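You operate a simulated robot arm through the tools that you are given. There is no shell and no other tool.

You are at the controls of a simulated two-armed robot. One attempt, no reset.

## Task
Unbolt the cream box on the rails and draw the white board out.
Fine: set the blue switch to OUT for the push head and leave it so; bring the box back, open its lid and leave it open; the board rests on the railed plate. Where these are worked on the way, their far stop is far enough and under half their travel is too little: cream box on the rails.

The check looks at the end state, three seconds after you hand in, the way a careful person would. Anything else that was tipped, shoved, dropped, spilled or broken makes it a failure. Lids that push on must go on centred and level and be pressed home; caps that screw on are set level and turned clockwise until they are tight.

## Robot
Two 7-joint arms with two-finger parallel grippers on one trunk that stands fixed in place. Base frame: the origin is at the foot of the trunk, x ahead of it, y to its left, z up; the work surface is at about z = 0.86. Readings come in m, rad, newtons and seconds.
The left shoulder is at [0.03, 0.119, 1.11], the right one opposite. With the tool pointing down near the work surface each hand reaches from about 0.24 to 0.66 m from the base axis, measured 20 degrees to its own side. Payload 3.43 kg a hand.
The TCP of each hand is the grasp point between the finger pads, 0.03 m short of the fingertips. In the tool frame z runs along the fingers and y along their closing line. Largest opening 0.094 m; finger width 0.028, thickness 0.01; the body of the gripper, 0.05 by 0.096 m, starts 0.055 m behind the TCP.
Orientation is that of the tool frame in the base frame, as a unit quaternion [x, y, z, w]. With the fingers straight down and closing along the base's y, the tool's x points along the base's -x, its y along +y and its z along -z.

## Interface
- The arms move only by the tool arm_command. It takes "left_increments", "right_increments" or both (then of equal length, played together; a hand with none holds still); each is a list of rows, each an object of numbers (a shift or turn left out is 0, a gripper value left out holds the last): "tx", "ty", "tz": the shift along the tool's x, y, z in m; "ax", "ay", "az": the turn, a rotation vector about the tool's x, y, z in rad. In form: [{"tx": .., "ty": .., "tz": .., "ax": .., "ay": .., "az": ..}, ...]. A call has 1 to 20 rows; each row is the pose to reach, as a shift and turn from the pose commanded when the call began, along the tool's axes at that moment. "left_jaw" and "right_jaw" are, for a hand that has rows, the finger opening in m, from 0 to 0.094, set as the call begins (left out, the last holds). Each row takes 0.2 s and may step no farther than 0.05 m and 0.15 rad from the row before; otherwise, or with a gripper value out of range, the whole call is refused. Where a pose cannot be reached the arm comes as near as it can. A force on the tool above 90 N (or 10 N above the force at the start of the call, whichever is more), or a blocked arm, ends the call early, and 0.2 s more pass. The fingers move at their own pace (about 0.072 m/s each) and stop on an object; they squeeze with about 29 N. The grip force told is the motor's: it shows also when the fingers shut on nothing. Time passes only in rows, and 0.2 s behind the last, so rows that repeat a pose let the fingers close. It gives the time, the measured TCP pose, the force on the tool (base axes), the opening and the grip force at its end, in the units of the frame above (readings bear some noise), with the torque about the TCP (base axes, N m) and any sound that the robot's microphone picked up.
- Cameras (640 x 400 px; columns grow to the right, rows downward): "scene" is now at [0.0412, -0.0176, 1.8104]; the picture's right is [-0.23, -0.97, 0.00], its down [-0.78, 0.18, -0.59] and it looks along [0.58, -0.14, -0.80] (base axes); focal length 361 px, centre (320, 200). "left" rides on the left gripper at [0.076, -0.014, -0.103] in its tool frame; the picture's right is [0.18, 0.98, 0.00], its down [-0.75, 0.14, -0.64] and it looks along [-0.63, 0.12, 0.77] (tool axes); focal length 243 px, centre (320, 200). "right" rides on the right gripper at [0.076, 0.014, -0.102] in its tool frame; the picture's right is [-0.18, 0.98, 0.00], its down [-0.75, -0.14, -0.64] and it looks along [-0.63, -0.12, 0.77] (tool axes); focal length 243 px, centre (320, 200). There is no depth. A picture from a camera that has moved, and an enlarged one, comes with that camera's place and axes in the base frame and with its lens.
- camera(camera): a new picture of that camera. No time passes.
- raise_lower(by): moves the trunk up (or, below 0, down) by that many m; the arms and the scene camera ride with it, the base frame stays. It gives what a move gives, with no picture.
- turn_head(pan, tilt): turns the head with the scene camera to pan (to the left, within 2.496 rad either way) and tilt (down, from -0.506 to 1.204), counted from straight ahead of the robot. It gives what a move gives.
- zoom(camera, box): a new picture of the part [left, top, right, bottom] of that camera's present view, enlarged. No time passes.
- hand_in(): hands the job in; it is judged then, once.

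Nothing tells you positions but the pictures and the camera data. Unless the task says otherwise, let go and move clear before handing in.

The tools are called after "Emit:" by a JSON object that holds its "op" and its "data". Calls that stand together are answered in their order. arm_command: Moves the arms, as the interface text tells. Its arguments: {"type":"object","properties":{"left_increments":{"type":"array","items":{"type":"object","properties":{"tx":{"type":"number"},"ty":{"type":"number"},"tz":{"type":"number"},"ax":{"type":"number"},"ay":{"type":"number"},"az":{"type":"number"}}}},"left_jaw":{"type":"number"},"right_increments":{"type":"array","items":{"type":"object","properties":{"tx":{"type":"number"},"ty":{"type":"number"},"tz":{"type":"number"},"ax":{"type":"number"},"ay":{"type":"number"},"az":{"type":"number"}}}},"right_jaw":{"type":"number"}},"required":[]} The other tools are called the same way: raise_lower (by) moves the trunk up or down; turn_head (pan, tilt) turns the head that bears the scene camera; camera (camera) takes a picture; zoom (camera, box) takes an enlarged picture of a part of a camera's view; hand_in () hands the job in.

At the start:

```text
time: 0.0
left_eef_pos: [0.4239, 0.0711, 1.2404]
left_orientation: [0.0, 1.0, -0.001, 0.0]
left_contact_force: [0.7, -0.7, 0.8]
left_wrist_torque: [0.02, 0.0, -0.04]
left_opening: 0.0937
left_grasp_force: 0.0
right_eef_pos: [0.3963, -0.2612, 1.242]
right_orientation: [0.0, 1.0, 0.001, -0.001]
right_contact_force: [-0.1, -0.3, -0.6]
right_wrist_torque: [0.03, -0.03, -0.03]
right_opening: 0.0939
right_grasp_force: 0.1
trunk travel left (down, up): [-0.375, 0.035]
head pan, tilt (commanded): [-0.232, 0.934]
```

scene: 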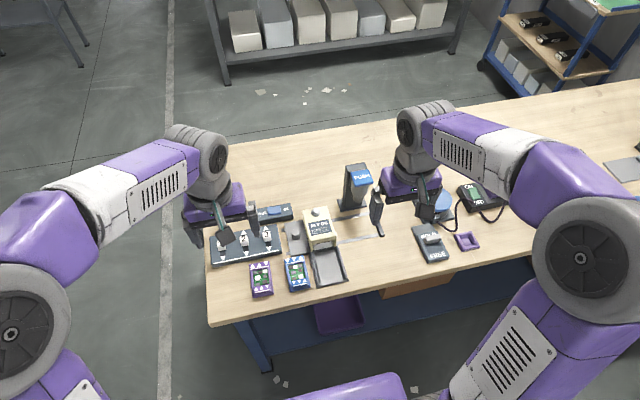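
right: 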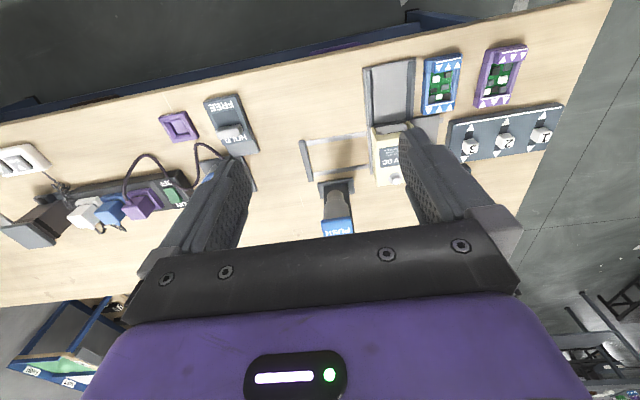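
left: 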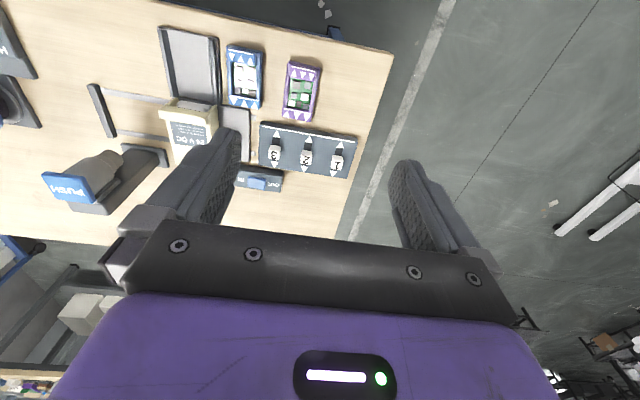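

I see a bench with a cream box on rails, a push head, a blue switch and several other devices. I'll zoom in on the scene before moving anything.

Emit:
{"op": "zoom", "data": {"camera": "scene", "box": [200, 180, 360, 300]}}

Emit:
{"op": "zoom", "data": {"camera": "scene", "box": [320, 150, 520, 280]}}

Emit:
{"op": "zoom", "data": {"camera": "left", "box": [0, 0, 400, 250]}}

Emit:
{"op": "zoom", "data": {"camera": "right", "box": [250, 30, 590, 250]}}

```text
3.33 times, centred on (280, 240) of scene
camera zoom: at [0.0412, -0.0176, 1.8104], right [-0.23, -0.97, 0.0], down [-0.78, 0.18, -0.59], along [0.58, -0.14, -0.8], focal length 1203 px, centre (453, 67)
```

zoom: 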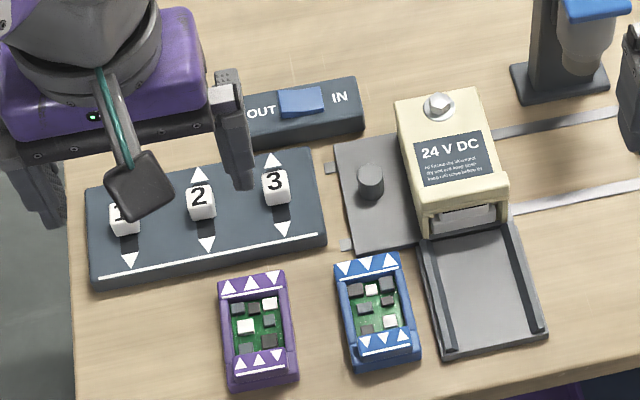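

```text
3.08 times, centred on (420, 215) of scene
camera zoom: at [0.0412, -0.0176, 1.8104], right [-0.23, -0.97, 0.0], down [-0.78, 0.18, -0.59], along [0.58, -0.14, -0.8], focal length 1111 px, centre (12, 154)
```

zoom: 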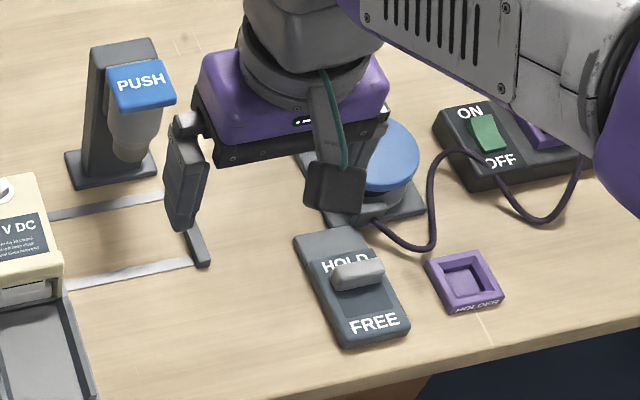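

```text
1.60 times, centred on (200, 125) of left
camera zoom: at [0.3481, 0.0564, 1.3426], right [-0.18, 0.98, 0.0], down [0.75, 0.14, 0.64], along [0.63, 0.12, -0.77], focal length 388 px, centre (512, 320)
```

zoom: 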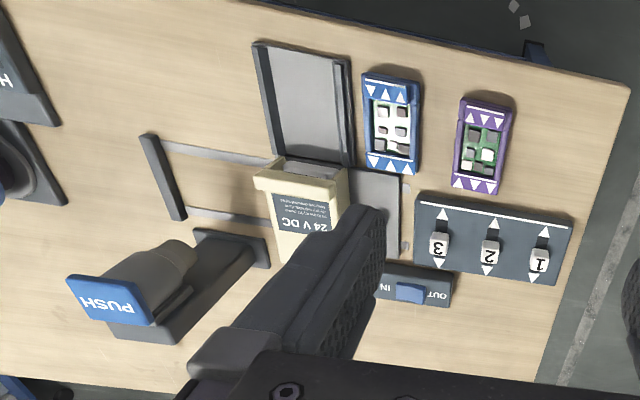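

```text
1.82 times, centred on (420, 140) of right
camera zoom: at [0.3198, -0.2474, 1.346], right [0.18, 0.98, 0.0], down [0.75, -0.14, 0.64], along [0.63, -0.12, -0.77], focal length 441 px, centre (138, 309)
```

zoom: 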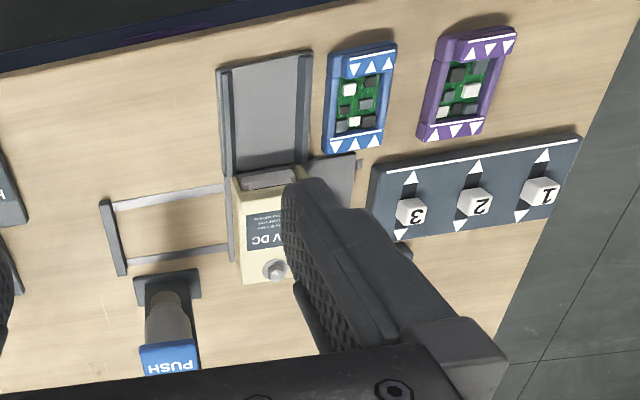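

The box sits at the left end of its rails, with the push head behind the right end. The blue OUT/IN switch is behind the sliders. I'll move both arms aside to get clear views.

Emit:
{"op": "arm_command", "data": {"left_increments": [{"ty": 0.04, "tx": 0.02}, {"ty": 0.08, "tx": 0.04}, {"ty": 0.12, "tx": 0.06}, {"ty": 0.16, "tx": 0.08}, {"ty": 0.2, "tx": 0.1}, {"ty": 0.22, "tx": 0.1}], "right_increments": [{"ty": -0.03, "tx": 0.02}, {"ty": -0.06, "tx": 0.04}, {"ty": -0.09, "tx": 0.06}, {"ty": -0.12, "tx": 0.08}, {"ty": -0.15, "tx": 0.1}, {"ty": -0.15, "tx": 0.1}]}}

Emit:
{"op": "turn_head", "data": {"pan": -0.25, "tilt": 0.95}}

Emit:
{"op": "camera", "data": {"camera": "scene"}}

Emit:
{"op": "camera", "data": {"camera": "right"}}

Emit:
{"op": "camera", "data": {"camera": "left"}}

```text
time: 1.4
left_eef_pos: [0.3239, 0.2933, 1.2405]
left_orientation: [0.0, 1.0, 0.0, 0.0]
left_contact_force: [0.9, 1.4, 0.3]
left_wrist_torque: [-0.01, 0.02, -0.01]
left_opening: 0.0941
left_grasp_force: 0.0
right_eef_pos: [0.2965, -0.412, 1.2415]
right_orientation: [-0.001, 1.0, 0.0, 0.0]
right_contact_force: [0.0, -0.2, 0.2]
right_wrist_torque: [0.0, 0.04, -0.01]
right_opening: 0.094
right_grasp_force: 0.1
trunk travel left (down, up): [-0.375, 0.035]
head pan, tilt (commanded): [-0.232, 0.934]
```

```text
time: 2.0
left_eef_pos: [0.3252, 0.2911, 1.2396]
left_orientation: [0.001, 1.0, -0.001, -0.001]
left_contact_force: [-0.7, -0.3, -0.6]
left_wrist_torque: [-0.01, -0.01, 0.02]
left_opening: 0.0941
left_grasp_force: 0.0
right_eef_pos: [0.2965, -0.4126, 1.2408]
right_orientation: [0.0, 1.0, 0.0, 0.0]
right_contact_force: [-0.4, 1.3, -0.3]
right_wrist_torque: [0.02, 0.02, -0.02]
right_opening: 0.094
right_grasp_force: 0.0
trunk travel left (down, up): [-0.375, 0.035]
head pan, tilt (commanded): [-0.25, 0.949]
```

```text
taken
camera scene: at [0.0401, -0.0187, 1.8093], right [-0.25, -0.97, 0.0], down [-0.79, 0.2, -0.58], along [0.56, -0.14, -0.81], focal length 361 px, centre (320, 200)
```

scene: 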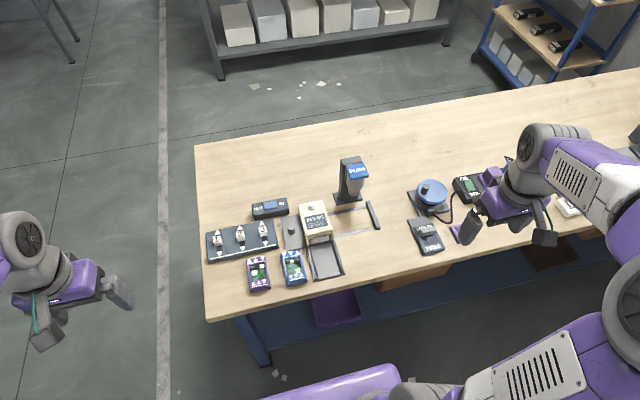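

```text
taken
camera right: at [0.2198, -0.3981, 1.3451], right [0.18, 0.98, 0.0], down [0.75, -0.14, 0.64], along [0.63, -0.12, -0.77], focal length 243 px, centre (320, 200)
```

right: 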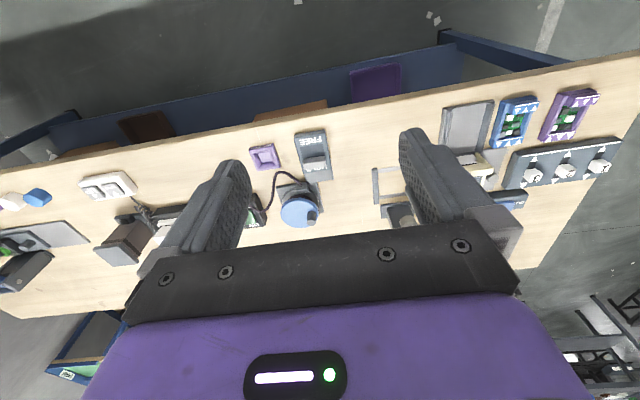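

```text
taken
camera left: at [0.2488, 0.2764, 1.3423], right [-0.18, 0.98, 0.0], down [0.75, 0.14, 0.64], along [0.63, 0.12, -0.77], focal length 243 px, centre (320, 200)
```

left: 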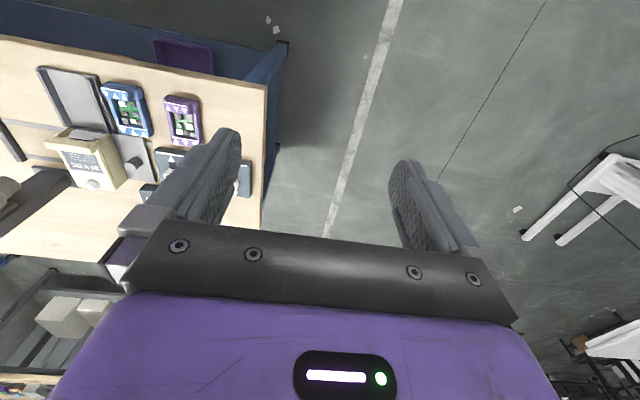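

Emit:
{"op": "zoom", "data": {"camera": "scene", "box": [240, 190, 352, 260]}}

Emit:
{"op": "zoom", "data": {"camera": "scene", "box": [270, 230, 350, 280]}}

Emit:
{"op": "zoom", "data": {"camera": "scene", "box": [300, 140, 396, 240]}}

Emit:
{"op": "zoom", "data": {"camera": "scene", "box": [400, 160, 520, 260]}}

```text
5.71 times, centred on (296, 225) of scene
camera zoom: at [0.0401, -0.0187, 1.8093], right [-0.25, -0.97, 0.0], down [-0.79, 0.2, -0.58], along [0.56, -0.14, -0.81], focal length 2062 px, centre (457, 57)
```

zoom: 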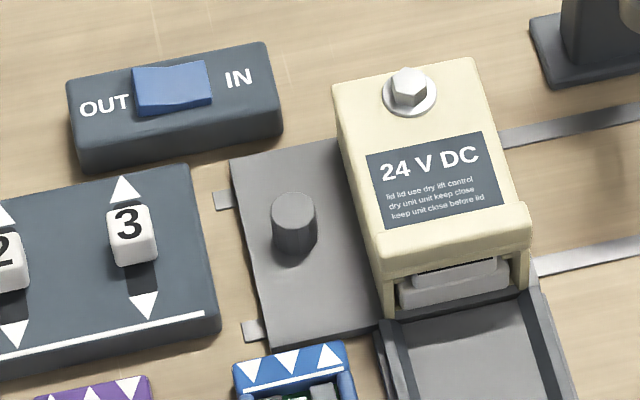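

```text
8.00 times, centred on (310, 255) of scene
camera zoom: at [0.0401, -0.0187, 1.8093], right [-0.25, -0.97, 0.0], down [-0.79, 0.2, -0.58], along [0.56, -0.14, -0.81], focal length 2888 px, centre (400, -240)
```

zoom: 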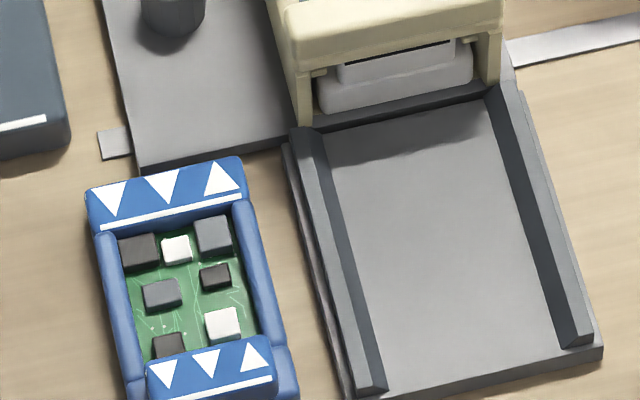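

```text
4.00 times, centred on (348, 190) of scene
camera zoom: at [0.0401, -0.0187, 1.8093], right [-0.25, -0.97, 0.0], down [-0.79, 0.2, -0.58], along [0.56, -0.14, -0.81], focal length 1444 px, centre (208, 240)
```

zoom: 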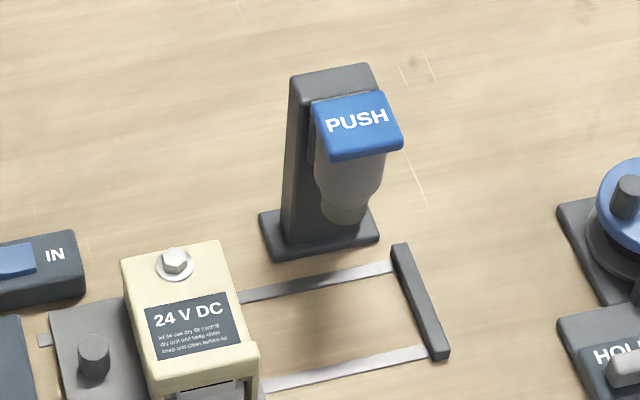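

```text
4.00 times, centred on (460, 210) of scene
camera zoom: at [0.0401, -0.0187, 1.8093], right [-0.25, -0.97, 0.0], down [-0.79, 0.2, -0.58], along [0.56, -0.14, -0.81], focal length 1444 px, centre (-240, 160)
```

zoom: 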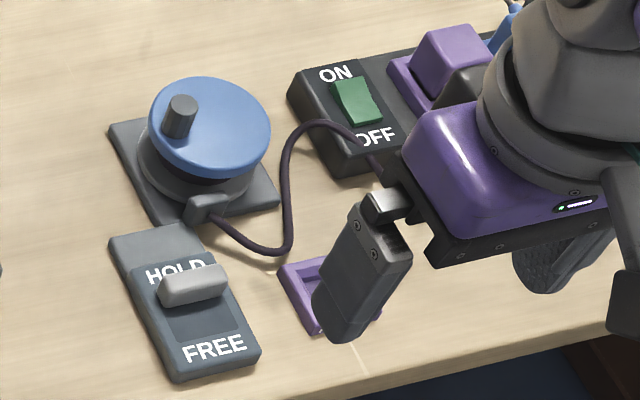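

The rocker sits at about (0.686, -0.027), the bolt at about (0.64, -0.145), and the push head at about (0.63, -0.27). I'll move the hand cameras closer for exact views.

Emit:
{"op": "arm_command", "data": {"left_increments": [{"tx": -0.0206, "ty": -0.0323, "tz": 0.016}, {"tx": -0.0412, "ty": -0.0646, "tz": 0.032}, {"tx": -0.0618, "ty": -0.0969, "tz": 0.048}, {"tx": -0.0824, "ty": -0.1292, "tz": 0.064}, {"tx": -0.103, "ty": -0.1615, "tz": 0.08}, {"tx": -0.1236, "ty": -0.1938, "tz": 0.096}, {"tx": -0.1442, "ty": -0.2261, "tz": 0.112}, {"tx": -0.1648, "ty": -0.2584, "tz": 0.128}, {"tx": -0.1854, "ty": -0.2907, "tz": 0.144}, {"tx": -0.206, "ty": -0.323, "tz": 0.16}, {"tx": -0.206, "ty": -0.323, "tz": 0.16}]}}

Emit:
{"op": "camera", "data": {"camera": "left"}}

Emit:
{"op": "camera", "data": {"camera": "scene"}}

```text
time: 4.4
left_eef_pos: [0.5293, -0.0332, 1.0805]
left_orientation: [0.0, 1.0, 0.0, 0.001]
left_contact_force: [0.2, -0.5, -0.7]
left_wrist_torque: [-0.06, 0.03, 0.0]
left_opening: 0.094
left_grasp_force: 0.1
right_eef_pos: [0.2953, -0.4108, 1.2419]
right_orientation: [0.0, 1.0, 0.0, 0.0]
right_contact_force: [-0.1, 0.2, 0.0]
right_wrist_torque: [-0.03, -0.03, 0.01]
right_opening: 0.0942
right_grasp_force: 0.0
trunk travel left (down, up): [-0.375, 0.035]
head pan, tilt (commanded): [-0.25, 0.949]
```

```text
taken
camera left: at [0.4537, -0.0463, 1.1827], right [-0.18, 0.98, 0.0], down [0.75, 0.14, 0.64], along [0.63, 0.12, -0.77], focal length 243 px, centre (320, 200)
```

left: 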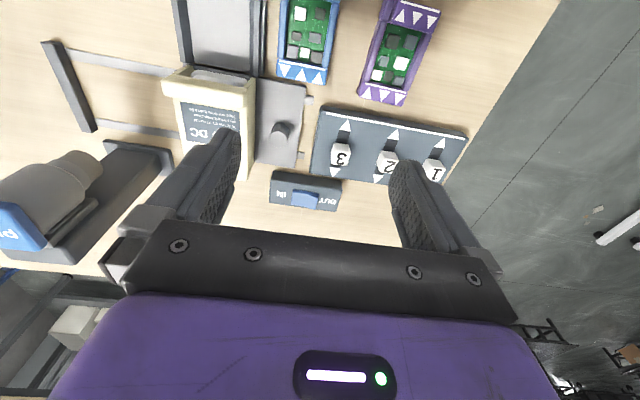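

```text
taken
camera scene: at [0.0392, -0.0177, 1.8094], right [-0.25, -0.97, 0.0], down [-0.79, 0.2, -0.58], along [0.56, -0.14, -0.81], focal length 361 px, centre (320, 200)
```

scene: 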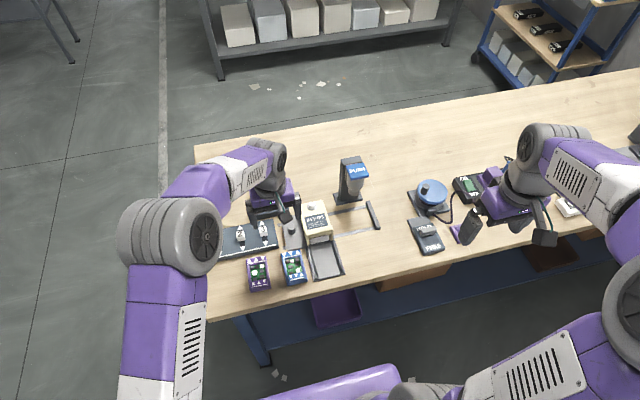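

Emit:
{"op": "zoom", "data": {"camera": "left", "box": [160, 60, 352, 220]}}

Emit:
{"op": "zoom", "data": {"camera": "left", "box": [0, 120, 200, 280]}}

Emit:
{"op": "zoom", "data": {"camera": "left", "box": [264, 165, 354, 215]}}

```text
2.50 times, centred on (256, 140) of left
camera zoom: at [0.4537, -0.0463, 1.1827], right [-0.18, 0.98, 0.0], down [0.75, 0.14, 0.64], along [0.63, 0.12, -0.77], focal length 606 px, centre (480, 350)
```

zoom: 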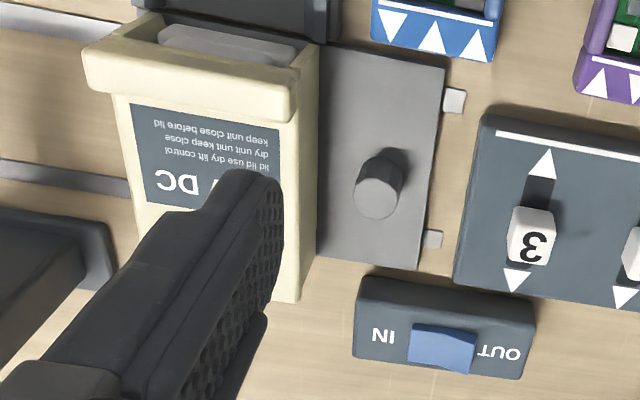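

```text
2.50 times, centred on (100, 200) of left
camera zoom: at [0.4537, -0.0463, 1.1827], right [-0.18, 0.98, 0.0], down [0.75, 0.14, 0.64], along [0.63, 0.12, -0.77], focal length 606 px, centre (870, 200)
```

zoom: 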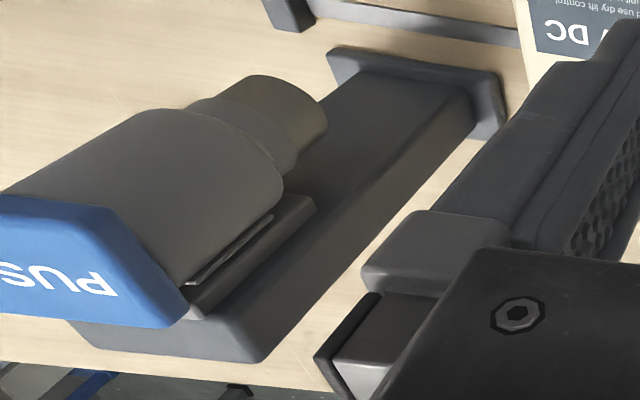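

```text
7.11 times, centred on (309, 190) of left
camera zoom: at [0.4537, -0.0463, 1.1827], right [-0.18, 0.98, 0.0], down [0.75, 0.14, 0.64], along [0.63, 0.12, -0.77], focal length 1725 px, centre (398, 271)
```

zoom: 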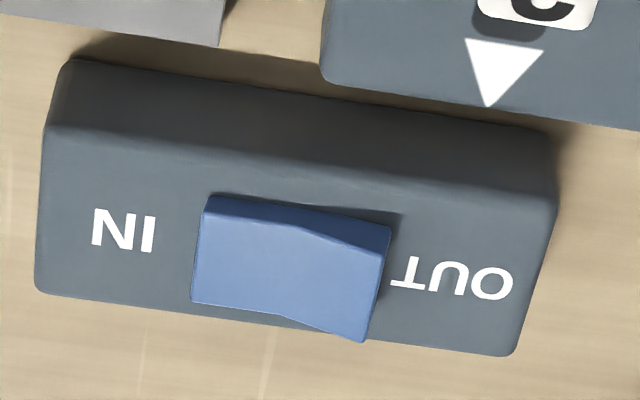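

The rocker's OUT end stands proud, so it is set to IN now. I'll close the left fingers, tilt them forward, and bring them above the OUT end at about (0.686, -0.013).

Emit:
{"op": "arm_command", "data": {"left_increments": [{"tx": -0.023, "ty": 0.0035, "tz": 0.008, "ay": -0.1}, {"tx": -0.046, "ty": 0.007, "tz": 0.02, "ay": -0.2}, {"tx": -0.07, "ty": 0.0105, "tz": 0.035, "ay": -0.3}, {"tx": -0.093, "ty": 0.014, "tz": 0.05, "ay": -0.4}, {"tx": -0.116, "ty": 0.0175, "tz": 0.075, "ay": -0.5}, {"tx": -0.1397, "ty": 0.0212, "tz": 0.1, "ay": -0.6}, {"tx": -0.1397, "ty": 0.0212, "tz": 0.1, "ay": -0.6}], "left_jaw": 0.0}}

Emit:
{"op": "camera", "data": {"camera": "left"}}

Emit:
{"op": "zoom", "data": {"camera": "scene", "box": [230, 160, 390, 280]}}

```text
time: 6.0
left_eef_pos: [0.6691, -0.0111, 0.982]
left_orientation: [0.0, 0.955, -0.001, 0.297]
left_contact_force: [0.3, -0.8, 0.0]
left_wrist_torque: [-0.04, 0.02, 0.0]
left_opening: 0.0001
left_grasp_force: 28.9
right_eef_pos: [0.2957, -0.4123, 1.2415]
right_orientation: [0.0, 1.0, 0.0, 0.0]
right_contact_force: [-0.2, -0.1, -1.1]
right_wrist_torque: [-0.01, 0.04, -0.02]
right_opening: 0.094
right_grasp_force: 0.1
trunk travel left (down, up): [-0.375, 0.035]
head pan, tilt (commanded): [-0.25, 0.949]
```

```text
taken
camera left: at [0.5489, -0.0249, 1.0223], right [-0.15, 0.98, -0.1], down [0.26, 0.14, 0.96], along [0.95, 0.12, -0.27], focal length 243 px, centre (320, 200)
```

left: 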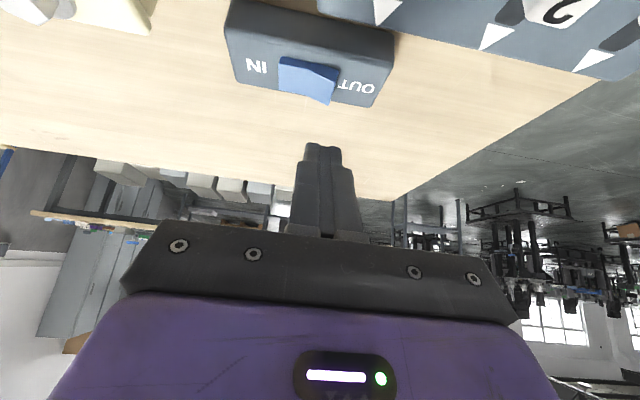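

```text
3.33 times, centred on (310, 220) of scene
camera zoom: at [0.0394, -0.0185, 1.8093], right [-0.25, -0.97, 0.0], down [-0.79, 0.2, -0.58], along [0.56, -0.14, -0.81], focal length 1203 px, centre (353, 133)
```

zoom: 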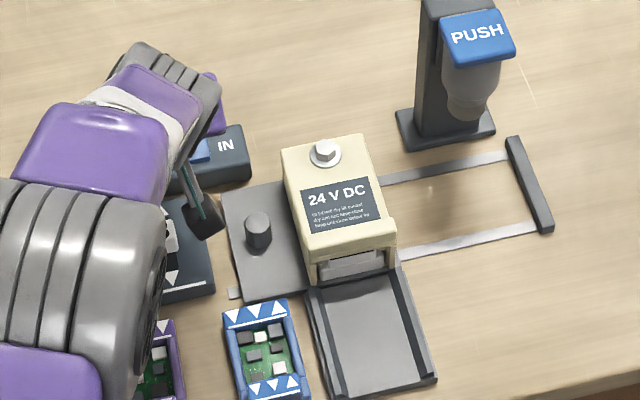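

The arm reaches, and the tip is about 5 cm above the OUT end. I'll come down in small steps and watch the force.

Emit:
{"op": "arm_command", "data": {"left_increments": [{"tx": 0.0113, "tz": 0.0165, "ty": -0.001}, {"tx": 0.0198, "tz": 0.0289, "ty": -0.002}, {"tx": 0.0254, "tz": 0.0371, "ty": -0.002}, {"tx": 0.0277, "tz": 0.0404, "ty": -0.002}, {"tx": 0.0294, "tz": 0.0429, "ty": -0.002}]}}

Emit:
{"op": "zoom", "data": {"camera": "left", "box": [220, 0, 420, 170]}}

```text
time: 7.2
left_eef_pos: [0.6688, -0.013, 0.9286]
left_orientation: [0.0, 0.955, 0.0, 0.295]
left_contact_force: [-2.4, 1.4, 2.1]
left_wrist_torque: [0.08, 0.0, 0.03]
left_opening: 0.0001
left_grasp_force: 29.0
right_eef_pos: [0.2966, -0.4113, 1.2416]
right_orientation: [-0.001, 1.0, 0.0, 0.0]
right_contact_force: [0.7, -0.6, 0.4]
right_wrist_torque: [-0.03, 0.0, -0.01]
right_opening: 0.0939
right_grasp_force: 0.0
trunk travel left (down, up): [-0.375, 0.035]
head pan, tilt (commanded): [-0.25, 0.949]
```

```text
2.35 times, centred on (320, 85) of left
camera zoom: at [0.5488, -0.027, 0.9695], right [-0.15, 0.98, -0.1], down [0.26, 0.14, 0.96], along [0.95, 0.12, -0.28], focal length 571 px, centre (320, 471)
```

zoom: 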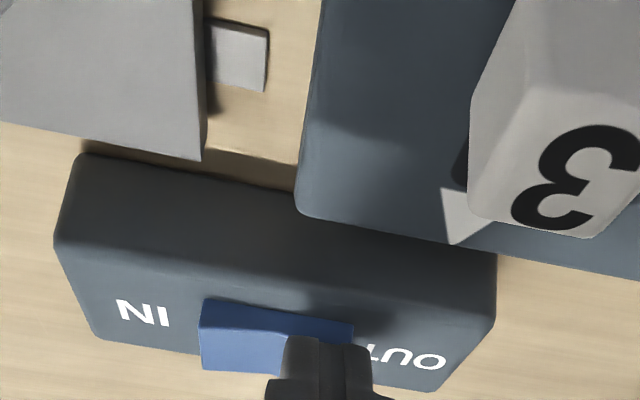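

The fingertip rests on the OUT half with light contact. I'll press a few millimetres further.

Emit:
{"op": "arm_command", "data": {"left_increments": [{"tx": 0.0011, "tz": 0.0016}, {"tx": 0.0023, "tz": 0.0033}, {"tx": 0.0034, "tz": 0.005}, {"tx": 0.0045, "tz": 0.0066}, {"tx": 0.0045, "tz": 0.0066}]}}

Emit:
{"op": "zoom", "data": {"camera": "left", "box": [220, 0, 420, 170]}}

```text
time: 8.4
left_eef_pos: [0.6685, -0.0122, 0.9281]
left_orientation: [-0.001, 0.954, 0.0, 0.301]
left_contact_force: [-11.8, 8.2, 35.3]
left_wrist_torque: [-0.17, -0.09, 0.31]
left_opening: 0.0001
left_grasp_force: 29.3
right_eef_pos: [0.2908, -0.4112, 1.2442]
right_orientation: [0.0, 1.0, 0.0, 0.002]
right_contact_force: [0.1, -0.4, -0.7]
right_wrist_torque: [-0.01, 0.03, 0.0]
right_opening: 0.094
right_grasp_force: 0.1
trunk travel left (down, up): [-0.375, 0.035]
head pan, tilt (commanded): [-0.25, 0.949]
heard: click
```

```text
2.35 times, centred on (320, 85) of left
camera zoom: at [0.5479, -0.0269, 0.9669], right [-0.15, 0.98, -0.11], down [0.25, 0.14, 0.96], along [0.96, 0.12, -0.27], focal length 571 px, centre (320, 471)
```

zoom: 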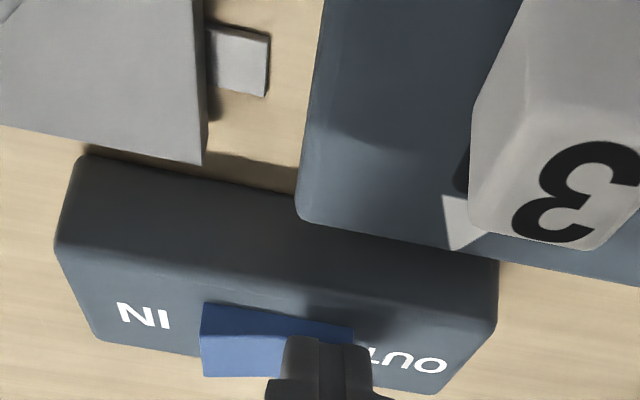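

Something clicked, and the arm feels the end of the rocker's travel. I'll lift straight off and check the rocker.

Emit:
{"op": "arm_command", "data": {"left_increments": [{"tx": -0.0113, "tz": -0.0165}, {"tx": -0.0226, "tz": -0.033}, {"tx": -0.0339, "tz": -0.0495}, {"tx": -0.0396, "tz": -0.0578}, {"tx": -0.0396, "tz": -0.0578}]}}

Emit:
{"op": "zoom", "data": {"camera": "left", "box": [220, 0, 420, 130]}}

```text
time: 9.6
left_eef_pos: [0.6689, -0.0127, 0.9888]
left_orientation: [0.0, 0.956, 0.0, 0.295]
left_contact_force: [0.6, -0.6, -1.0]
left_wrist_torque: [0.0, 0.01, -0.01]
left_opening: 0.0002
left_grasp_force: 29.0
right_eef_pos: [0.2965, -0.4127, 1.2419]
right_orientation: [0.0, 1.0, 0.0, 0.0]
right_contact_force: [-0.3, 0.5, -0.8]
right_wrist_torque: [0.03, 0.01, 0.02]
right_opening: 0.0943
right_grasp_force: 0.0
trunk travel left (down, up): [-0.375, 0.035]
head pan, tilt (commanded): [-0.25, 0.949]
```

```text
3.08 times, centred on (320, 65) of left
camera zoom: at [0.5487, -0.0279, 1.0313], right [-0.15, 0.98, -0.1], down [0.26, 0.14, 0.96], along [0.95, 0.12, -0.28], focal length 746 px, centre (320, 615)
```

zoom: 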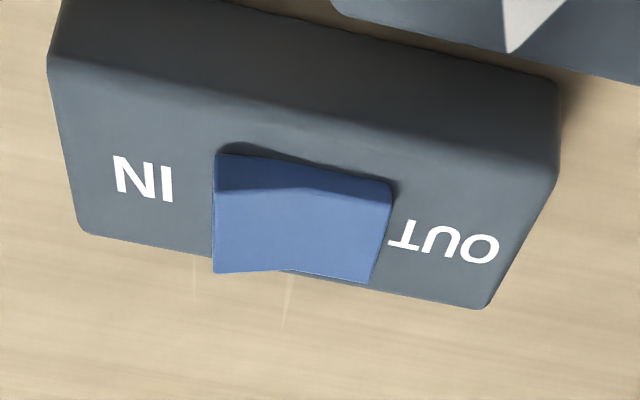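

The blue switch now reads OUT, with the OUT end pressed and the IN end raised. Next I'll back the left hand off and turn it so it can grip the carriage knob from the left.

Emit:
{"op": "arm_command", "data": {"left_increments": [{"tx": 0.005, "tz": -0.022, "ay": 0.12}, {"tx": 0.012, "tz": -0.044, "ay": 0.24}, {"tx": 0.019, "tz": -0.066, "ay": 0.36}, {"tx": 0.026, "tz": -0.088, "ay": 0.48}, {"tx": 0.0333, "ty": 0.003, "tz": -0.1089, "ay": 0.6}, {"tx": 0.0333, "ty": 0.003, "tz": -0.1089, "ay": 0.6}], "left_jaw": 0.06}}

Emit:
{"op": "arm_command", "data": {"left_increments": [{"az": 0.145}, {"az": 0.29}, {"az": 0.435}, {"az": 0.58}, {"az": 0.725}, {"az": 0.87}, {"az": 1.015}, {"az": 1.16}, {"az": 1.305}, {"az": 1.45}, {"az": 1.5708}, {"az": 1.5708}]}}

Emit:
{"op": "camera", "data": {"camera": "left"}}

Emit:
{"op": "camera", "data": {"camera": "scene"}}

```text
time: 11.0
left_eef_pos: [0.58, -0.0094, 1.062]
left_orientation: [0.001, 1.0, 0.0, 0.0]
left_contact_force: [0.2, -0.3, -0.2]
left_wrist_torque: [0.01, -0.01, -0.01]
left_opening: 0.0602
left_grasp_force: 0.1
right_eef_pos: [0.2964, -0.4124, 1.2419]
right_orientation: [0.001, 1.0, 0.0, 0.0]
right_contact_force: [-0.1, -0.6, -0.1]
right_wrist_torque: [0.03, -0.01, -0.01]
right_opening: 0.0942
right_grasp_force: 0.0
trunk travel left (down, up): [-0.375, 0.035]
head pan, tilt (commanded): [-0.25, 0.949]
```

```text
time: 13.6
left_eef_pos: [0.5813, -0.0096, 1.0618]
left_orientation: [0.707, 0.707, 0.0, 0.0]
left_contact_force: [-0.2, -0.1, 0.4]
left_wrist_torque: [-0.01, -0.01, 0.0]
left_opening: 0.0603
left_grasp_force: 0.0
right_eef_pos: [0.2956, -0.4124, 1.2423]
right_orientation: [0.0, 1.0, -0.001, 0.001]
right_contact_force: [0.2, -0.3, 0.1]
right_wrist_torque: [-0.02, 0.02, 0.01]
right_opening: 0.094
right_grasp_force: 0.1
trunk travel left (down, up): [-0.375, 0.035]
head pan, tilt (commanded): [-0.25, 0.949]
```

```text
taken
camera left: at [0.567, 0.0661, 1.1637], right [0.98, 0.18, 0.0], down [0.14, -0.75, 0.64], along [0.12, -0.63, -0.77], focal length 243 px, centre (320, 200)
```

left: 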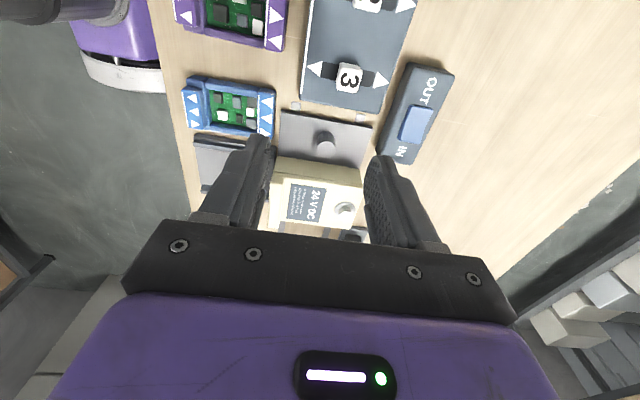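

```text
taken
camera scene: at [0.04, -0.0188, 1.8093], right [-0.25, -0.97, 0.0], down [-0.79, 0.2, -0.58], along [0.56, -0.14, -0.81], focal length 361 px, centre (320, 200)
```

scene: 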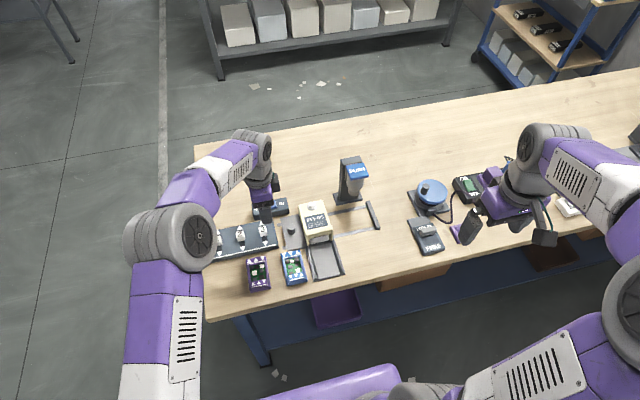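

Emit:
{"op": "zoom", "data": {"camera": "left", "box": [240, 90, 400, 250]}}

Emit:
{"op": "zoom", "data": {"camera": "scene", "box": [270, 190, 350, 280]}}

```text
2.50 times, centred on (320, 170) of left
camera zoom: at [0.567, 0.0661, 1.1637], right [0.98, 0.18, 0.0], down [0.14, -0.75, 0.64], along [0.12, -0.63, -0.77], focal length 606 px, centre (320, 275)
```

zoom: 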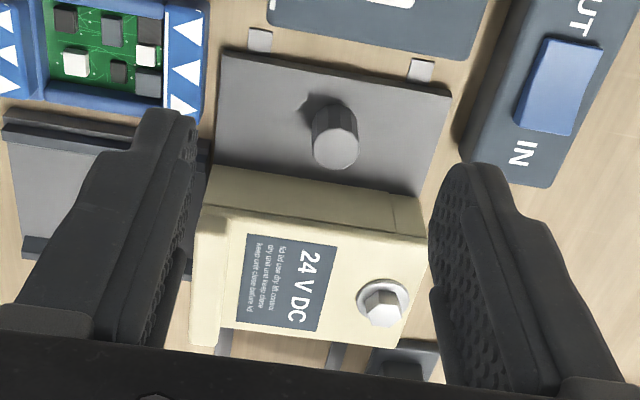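

```text
4.44 times, centred on (310, 235) of scene
camera zoom: at [0.04, -0.0188, 1.8093], right [-0.25, -0.97, 0.0], down [-0.79, 0.2, -0.58], along [0.56, -0.14, -0.81], focal length 1604 px, centre (364, 44)
```

zoom: 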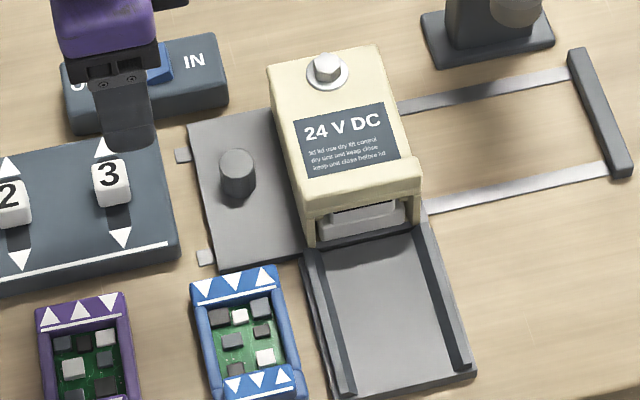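

The knob is at about (0.598, -0.072) with its top near z = 0.90. The lid top is near 0.915 and the bolt top near 0.927. I'll tilt the left hand leftward and bring the open fingers above the knob.

Emit:
{"op": "arm_command", "data": {"left_increments": [{"tx": -0.0131, "ty": 0.0042, "tz": 0.02, "ay": -0.125}, {"tx": -0.0262, "ty": 0.0084, "tz": 0.045, "ay": -0.25}, {"tx": -0.0393, "ty": 0.0126, "tz": 0.075, "ay": -0.375}, {"tx": -0.0524, "ty": 0.0167, "tz": 0.1018, "ay": -0.5}, {"tx": -0.0524, "ty": 0.0167, "tz": 0.1018, "ay": -0.5}], "left_jaw": 0.06}}

Emit:
{"op": "camera", "data": {"camera": "left"}}

Emit:
{"op": "zoom", "data": {"camera": "scene", "box": [230, 170, 390, 280]}}

```text
time: 14.8
left_eef_pos: [0.5971, -0.0621, 0.9605]
left_orientation: [0.686, 0.684, -0.175, 0.176]
left_contact_force: [0.1, -0.3, 0.9]
left_wrist_torque: [0.03, 0.01, -0.01]
left_opening: 0.0599
left_grasp_force: 0.0
right_eef_pos: [0.2965, -0.4122, 1.2412]
right_orientation: [0.0, 1.0, 0.0, 0.0]
right_contact_force: [-0.2, -0.6, 0.6]
right_wrist_torque: [0.0, -0.01, -0.03]
right_opening: 0.0941
right_grasp_force: 0.0
trunk travel left (down, up): [-0.375, 0.035]
head pan, tilt (commanded): [-0.25, 0.949]
```

```text
taken
camera left: at [0.5833, 0.0532, 1.0133], right [0.98, 0.16, -0.09], down [0.14, -0.35, 0.93], along [0.12, -0.92, -0.37], focal length 243 px, centre (320, 200)
```

left: 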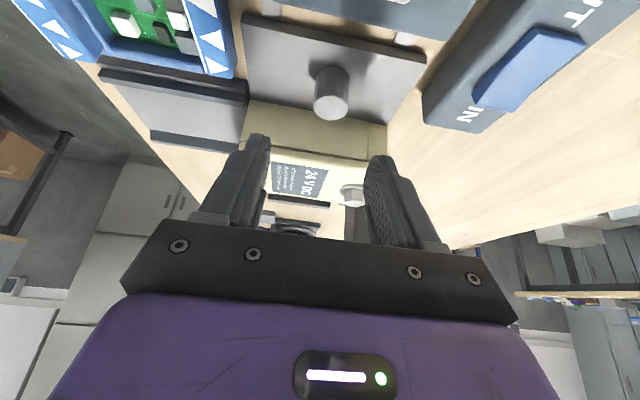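

```text
3.64 times, centred on (310, 225) of scene
camera zoom: at [0.0394, -0.0189, 1.8093], right [-0.25, -0.97, 0.0], down [-0.79, 0.2, -0.58], along [0.56, -0.14, -0.81], focal length 1312 px, centre (356, 109)
```

zoom: 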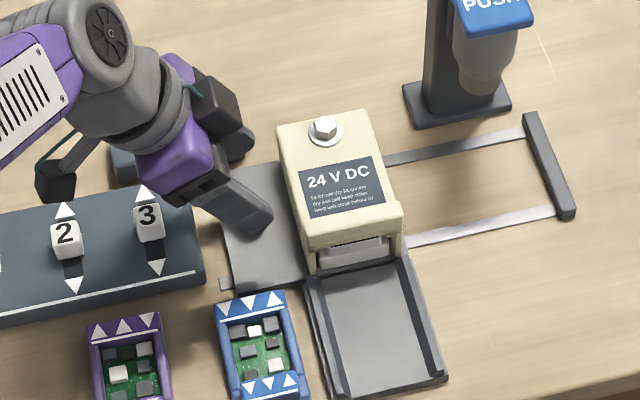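

The knob sits between the open fingers in the left view. I'll lower straight over it and stop just above the plate.

Emit:
{"op": "arm_command", "data": {"left_increments": [{"tx": 0.0065, "ty": 0.001, "tz": 0.0168}, {"tx": 0.013, "ty": 0.001, "tz": 0.0336}, {"tx": 0.0175, "ty": 0.001, "tz": 0.0452}, {"tx": 0.0195, "ty": 0.001, "tz": 0.0504}, {"tx": 0.0195, "ty": 0.001, "tz": 0.0504}]}}

Emit:
{"op": "zoom", "data": {"camera": "left", "box": [200, 0, 440, 240]}}

Emit:
{"op": "zoom", "data": {"camera": "scene", "box": [250, 190, 350, 270]}}

```text
time: 16.0
left_eef_pos: [0.5981, -0.0709, 0.9057]
left_orientation: [0.685, 0.685, -0.175, 0.175]
left_contact_force: [-0.9, 0.7, 0.0]
left_wrist_torque: [0.02, 0.01, 0.01]
left_opening: 0.06
left_grasp_force: 0.1
right_eef_pos: [0.2961, -0.4121, 1.2409]
right_orientation: [0.0, 1.0, 0.0, 0.0]
right_contact_force: [0.5, -1.1, 0.8]
right_wrist_torque: [-0.03, 0.03, -0.01]
right_opening: 0.0941
right_grasp_force: 0.1
trunk travel left (down, up): [-0.375, 0.035]
head pan, tilt (commanded): [-0.25, 0.949]
```

```text
1.67 times, centred on (320, 120) of left
camera zoom: at [0.5843, 0.0461, 0.9588], right [0.98, 0.16, -0.09], down [0.14, -0.35, 0.92], along [0.12, -0.92, -0.37], focal length 404 px, centre (320, 333)
```

zoom: 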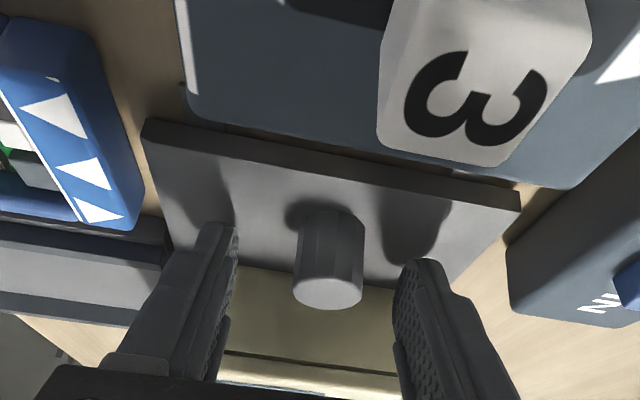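

```text
5.00 times, centred on (300, 230) of scene
camera zoom: at [0.0401, -0.0186, 1.8093], right [-0.25, -0.97, 0.0], down [-0.79, 0.2, -0.58], along [0.56, -0.14, -0.81], focal length 1805 px, centre (420, 50)
```

zoom: 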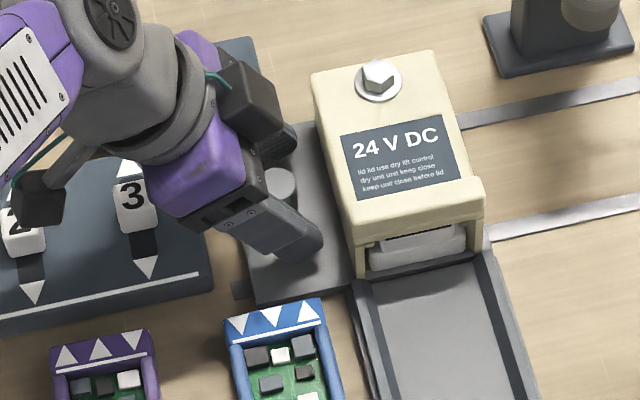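

The knob is centred between the fingers. I'll close on it.

Emit:
{"op": "arm_command", "data": {"left_increments": [{"tz": 0.0}, {"tz": 0.0}, {"tz": 0.0}, {"tz": 0.0}], "left_jaw": 0.0}}

Emit:
{"op": "zoom", "data": {"camera": "left", "box": [200, 0, 440, 240]}}

```text
time: 17.0
left_eef_pos: [0.6005, -0.0686, 0.9063]
left_orientation: [0.684, 0.686, -0.174, 0.177]
left_contact_force: [11.7, -0.9, 3.9]
left_wrist_torque: [0.37, 0.28, 0.1]
left_opening: 0.0235
left_grasp_force: 45.0
right_eef_pos: [0.2977, -0.413, 1.2419]
right_orientation: [0.0, 1.0, 0.0, 0.0]
right_contact_force: [0.3, -0.2, 0.3]
right_wrist_torque: [0.02, -0.02, 0.01]
right_opening: 0.0942
right_grasp_force: 0.1
trunk travel left (down, up): [-0.375, 0.035]
head pan, tilt (commanded): [-0.25, 0.949]
```

```text
1.67 times, centred on (320, 120) of left
camera zoom: at [0.586, 0.0465, 0.9594], right [0.98, 0.16, -0.09], down [0.14, -0.35, 0.93], along [0.12, -0.92, -0.37], focal length 404 px, centre (320, 333)
```

zoom: 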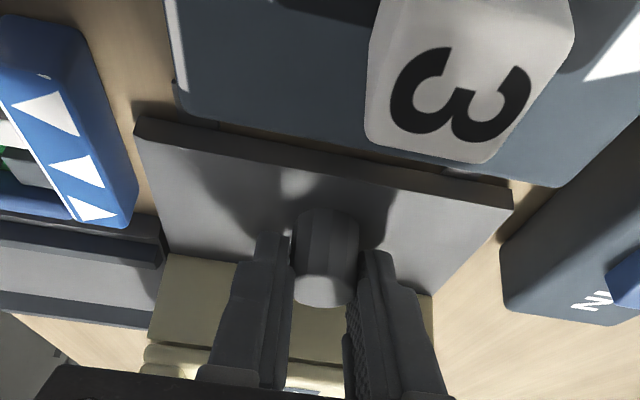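

The knob is gripped, with a slight sideways offset that I'll relieve. I'll start sliding the carriage right along the rails.

Emit:
{"op": "arm_command", "data": {"left_increments": [{"ty": 0.0025}, {"tx": -0.0088, "ty": 0.0025, "tz": 0.0048}, {"tx": -0.0176, "ty": 0.0025, "tz": 0.0096}, {"tx": -0.0263, "ty": 0.0025, "tz": 0.0144}, {"tx": -0.0351, "ty": 0.0025, "tz": 0.0192}, {"tx": -0.0351, "ty": 0.0025, "tz": 0.0192}]}}

Emit:
{"op": "zoom", "data": {"camera": "scene", "box": [230, 170, 390, 280]}}

```text
time: 18.4
left_eef_pos: [0.5998, -0.1112, 0.9067]
left_orientation: [0.686, 0.685, -0.176, 0.174]
left_contact_force: [-2.1, 0.0, 9.3]
left_wrist_torque: [0.74, -0.43, 0.25]
left_opening: 0.0238
left_grasp_force: 44.5
right_eef_pos: [0.2953, -0.4128, 1.2417]
right_orientation: [0.0, 1.0, 0.0, 0.0]
right_contact_force: [1.0, -0.1, -0.7]
right_wrist_torque: [0.01, -0.01, 0.0]
right_opening: 0.0938
right_grasp_force: 0.1
trunk travel left (down, up): [-0.375, 0.035]
head pan, tilt (commanded): [-0.25, 0.949]
```

```text
3.64 times, centred on (310, 225) of scene
camera zoom: at [0.0393, -0.0182, 1.8093], right [-0.25, -0.97, 0.0], down [-0.79, 0.2, -0.58], along [0.56, -0.14, -0.81], focal length 1312 px, centre (356, 109)
```

zoom: 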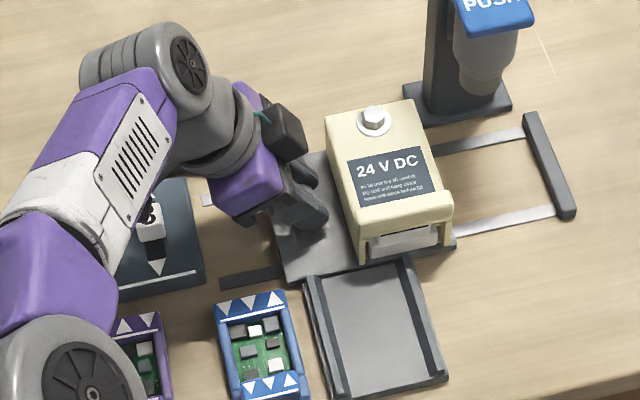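

The carriage slides freely, and the railed tray stays fixed to the bench. I'll continue right towards the stop.

Emit:
{"op": "arm_command", "data": {"left_increments": [{"tx": -0.0088, "tz": 0.0048}, {"tx": -0.0176, "tz": 0.0096}, {"tx": -0.0263, "tz": 0.0144}, {"tx": -0.0351, "tz": 0.0192}, {"tx": -0.0439, "tz": 0.024}, {"tx": -0.0439, "tz": 0.024}]}}

Emit:
{"op": "zoom", "data": {"camera": "scene", "box": [270, 140, 410, 270]}}

```text
time: 19.8
left_eef_pos: [0.5982, -0.1551, 0.9078]
left_orientation: [0.68, 0.689, -0.167, 0.186]
left_contact_force: [65.4, -0.7, -17.9]
left_wrist_torque: [0.54, -0.18, 0.28]
left_opening: 0.0241
left_grasp_force: 45.1
left hand out of reach, approached as far as the arm can: row 2, 3, 4, 5, 6
right_eef_pos: [0.3052, -0.4124, 1.2388]
right_orientation: [-0.001, 1.0, 0.0, -0.003]
right_contact_force: [-0.5, -0.2, 0.7]
right_wrist_torque: [-0.01, 0.01, 0.0]
right_opening: 0.0941
right_grasp_force: 0.0
trunk travel left (down, up): [-0.375, 0.035]
head pan, tilt (commanded): [-0.25, 0.949]
```

```text
3.08 times, centred on (340, 205) of scene
camera zoom: at [0.0531, -0.0189, 1.8088], right [-0.25, -0.97, 0.0], down [-0.79, 0.2, -0.58], along [0.56, -0.14, -0.82], focal length 1111 px, centre (258, 185)
```

zoom: 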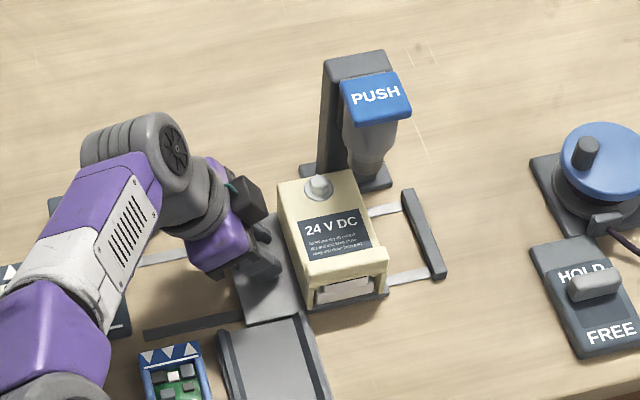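

The left arm has run out of reach in this pose and is straining sideways. I'll back off a little, loosen the grip and re-angle the hand towards the knob for more reach.

Emit:
{"op": "arm_command", "data": {"left_increments": [{"tx": 0.0132, "tz": -0.0072}, {"tx": 0.0263, "tz": -0.0144}, {"tx": 0.0307, "tz": -0.0168}, {"tx": 0.0307, "tz": -0.0168}]}}

```text
time: 20.8
left_eef_pos: [0.5994, -0.1248, 0.9063]
left_orientation: [0.683, 0.686, -0.172, 0.182]
left_contact_force: [36.7, -1.9, 3.5]
left_wrist_torque: [-0.19, 0.0, -0.01]
left_opening: 0.0241
left_grasp_force: 44.8
left hand out of reach, approached as far as the arm can: row 2, 3, 4
right_eef_pos: [0.3004, -0.4121, 1.2414]
right_orientation: [0.001, 1.0, -0.001, -0.002]
right_contact_force: [0.3, 0.2, 0.2]
right_wrist_torque: [0.01, 0.02, -0.02]
right_opening: 0.0939
right_grasp_force: 0.1
trunk travel left (down, up): [-0.375, 0.035]
head pan, tilt (commanded): [-0.25, 0.949]
```

Still straining slightly, so I'll back off a little more before opening the fingers.

Emit:
{"op": "arm_command", "data": {"left_increments": [{"tx": 0.0088, "tz": -0.0048}, {"tx": 0.0176, "tz": -0.0096}, {"tx": 0.0176, "tz": -0.0096}]}}

```text
time: 21.6
left_eef_pos: [0.6, -0.1134, 0.9063]
left_orientation: [0.689, 0.68, -0.175, 0.179]
left_contact_force: [12.2, -0.2, 18.2]
left_wrist_torque: [0.51, 0.8, -0.16]
left_opening: 0.0239
left_grasp_force: 45.2
left hand out of reach, approached as far as the arm can: row 1, 2, 3
right_eef_pos: [0.2957, -0.4115, 1.2411]
right_orientation: [0.001, 1.0, 0.0, 0.0]
right_contact_force: [0.4, -0.3, -0.4]
right_wrist_torque: [0.0, 0.03, -0.03]
right_opening: 0.094
right_grasp_force: 0.0
trunk travel left (down, up): [-0.375, 0.035]
head pan, tilt (commanded): [-0.25, 0.949]
```

Forces are lower now. I'll open the fingers and check the pose it settles to.

Emit:
{"op": "arm_command", "data": {"left_increments": [{"tx": 0.002, "tz": -0.001}, {"tx": 0.002, "tz": -0.001}, {"tx": 0.002, "tz": -0.001}], "left_jaw": 0.05}}

Emit:
{"op": "zoom", "data": {"camera": "left", "box": [200, 0, 440, 240]}}

Emit:
{"op": "zoom", "data": {"camera": "scene", "box": [250, 140, 410, 270]}}

```text
time: 22.4
left_eef_pos: [0.5896, -0.103, 0.9036]
left_orientation: [0.686, 0.684, -0.176, 0.175]
left_contact_force: [0.0, -1.4, 10.5]
left_wrist_torque: [-0.05, -0.37, 0.13]
left_opening: 0.0501
left_grasp_force: 0.4
right_eef_pos: [0.2961, -0.4106, 1.2426]
right_orientation: [0.0, 1.0, 0.0, 0.001]
right_contact_force: [0.1, 0.1, 0.3]
right_wrist_torque: [-0.03, 0.0, -0.01]
right_opening: 0.0939
right_grasp_force: 0.0
trunk travel left (down, up): [-0.375, 0.035]
head pan, tilt (commanded): [-0.25, 0.949]
```

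```text
1.67 times, centred on (320, 120) of left
camera zoom: at [0.5765, 0.0122, 0.9576], right [0.98, 0.16, -0.09], down [0.14, -0.35, 0.93], along [0.12, -0.92, -0.37], focal length 404 px, centre (320, 333)
```

zoom: 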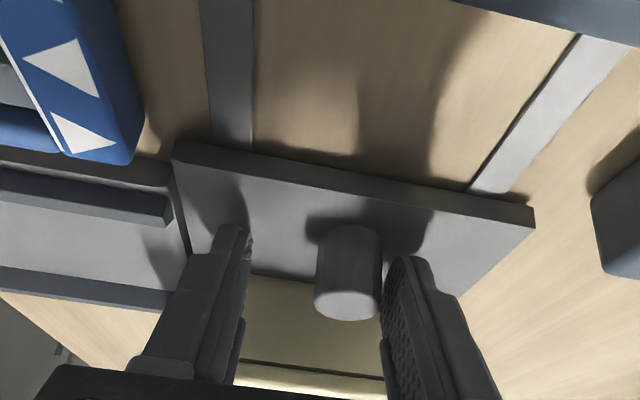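

```text
3.08 times, centred on (330, 205) of scene
camera zoom: at [0.0382, -0.018, 1.8094], right [-0.25, -0.97, 0.0], down [-0.79, 0.2, -0.58], along [0.56, -0.14, -0.81], focal length 1111 px, centre (289, 185)
```

zoom: 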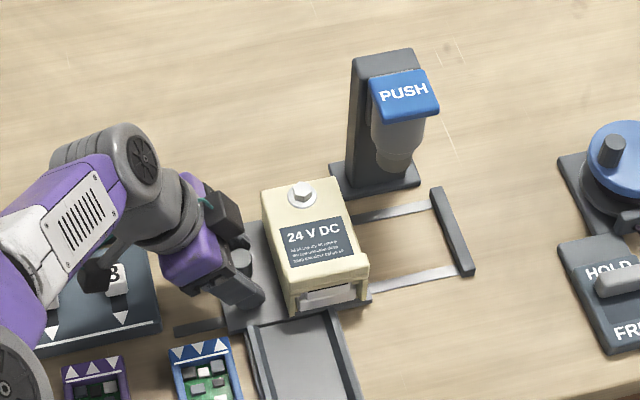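

The fingertips are just touching the plate. I'll lift clear and turn the wrist towards a more radial, more tilted grip.

Emit:
{"op": "arm_command", "data": {"left_increments": [{"tx": -0.0048, "tz": -0.0088}, {"tx": -0.0144, "tz": -0.0263}, {"tx": -0.024, "tz": -0.0439}, {"tx": -0.0288, "tz": -0.0527}, {"tx": -0.0288, "tz": -0.0527}]}}

Emit:
{"op": "arm_command", "data": {"left_increments": [{"ax": -0.0575, "az": -0.1053}, {"ax": -0.115, "az": -0.2106}, {"ax": -0.1726, "az": -0.3159}, {"ax": -0.2301, "az": -0.4212}, {"ax": -0.2301, "az": -0.4212}]}}

```text
time: 23.6
left_eef_pos: [0.5918, -0.1024, 0.9644]
left_orientation: [0.686, 0.685, -0.175, 0.174]
left_contact_force: [-0.5, -0.1, 0.4]
left_wrist_torque: [-0.01, -0.01, -0.02]
left_opening: 0.0498
left_grasp_force: 0.0
right_eef_pos: [0.2961, -0.4124, 1.2412]
right_orientation: [0.0, 1.0, 0.0, -0.001]
right_contact_force: [0.4, -0.2, 0.3]
right_wrist_torque: [-0.03, -0.04, -0.03]
right_opening: 0.094
right_grasp_force: 0.1
trunk travel left (down, up): [-0.375, 0.035]
head pan, tilt (commanded): [-0.25, 0.949]
```

```text
time: 24.8
left_eef_pos: [0.591, -0.1028, 0.9646]
left_orientation: [0.502, 0.829, -0.129, 0.212]
left_contact_force: [-0.9, 0.0, -0.9]
left_wrist_torque: [0.04, -0.03, 0.02]
left_opening: 0.0498
left_grasp_force: 0.1
right_eef_pos: [0.2967, -0.4116, 1.2417]
right_orientation: [0.0, 1.0, 0.0, 0.0]
right_contact_force: [0.0, 0.4, -0.5]
right_wrist_torque: [-0.02, -0.01, 0.02]
right_opening: 0.094
right_grasp_force: 0.1
trunk travel left (down, up): [-0.375, 0.035]
head pan, tilt (commanded): [-0.25, 0.949]
```

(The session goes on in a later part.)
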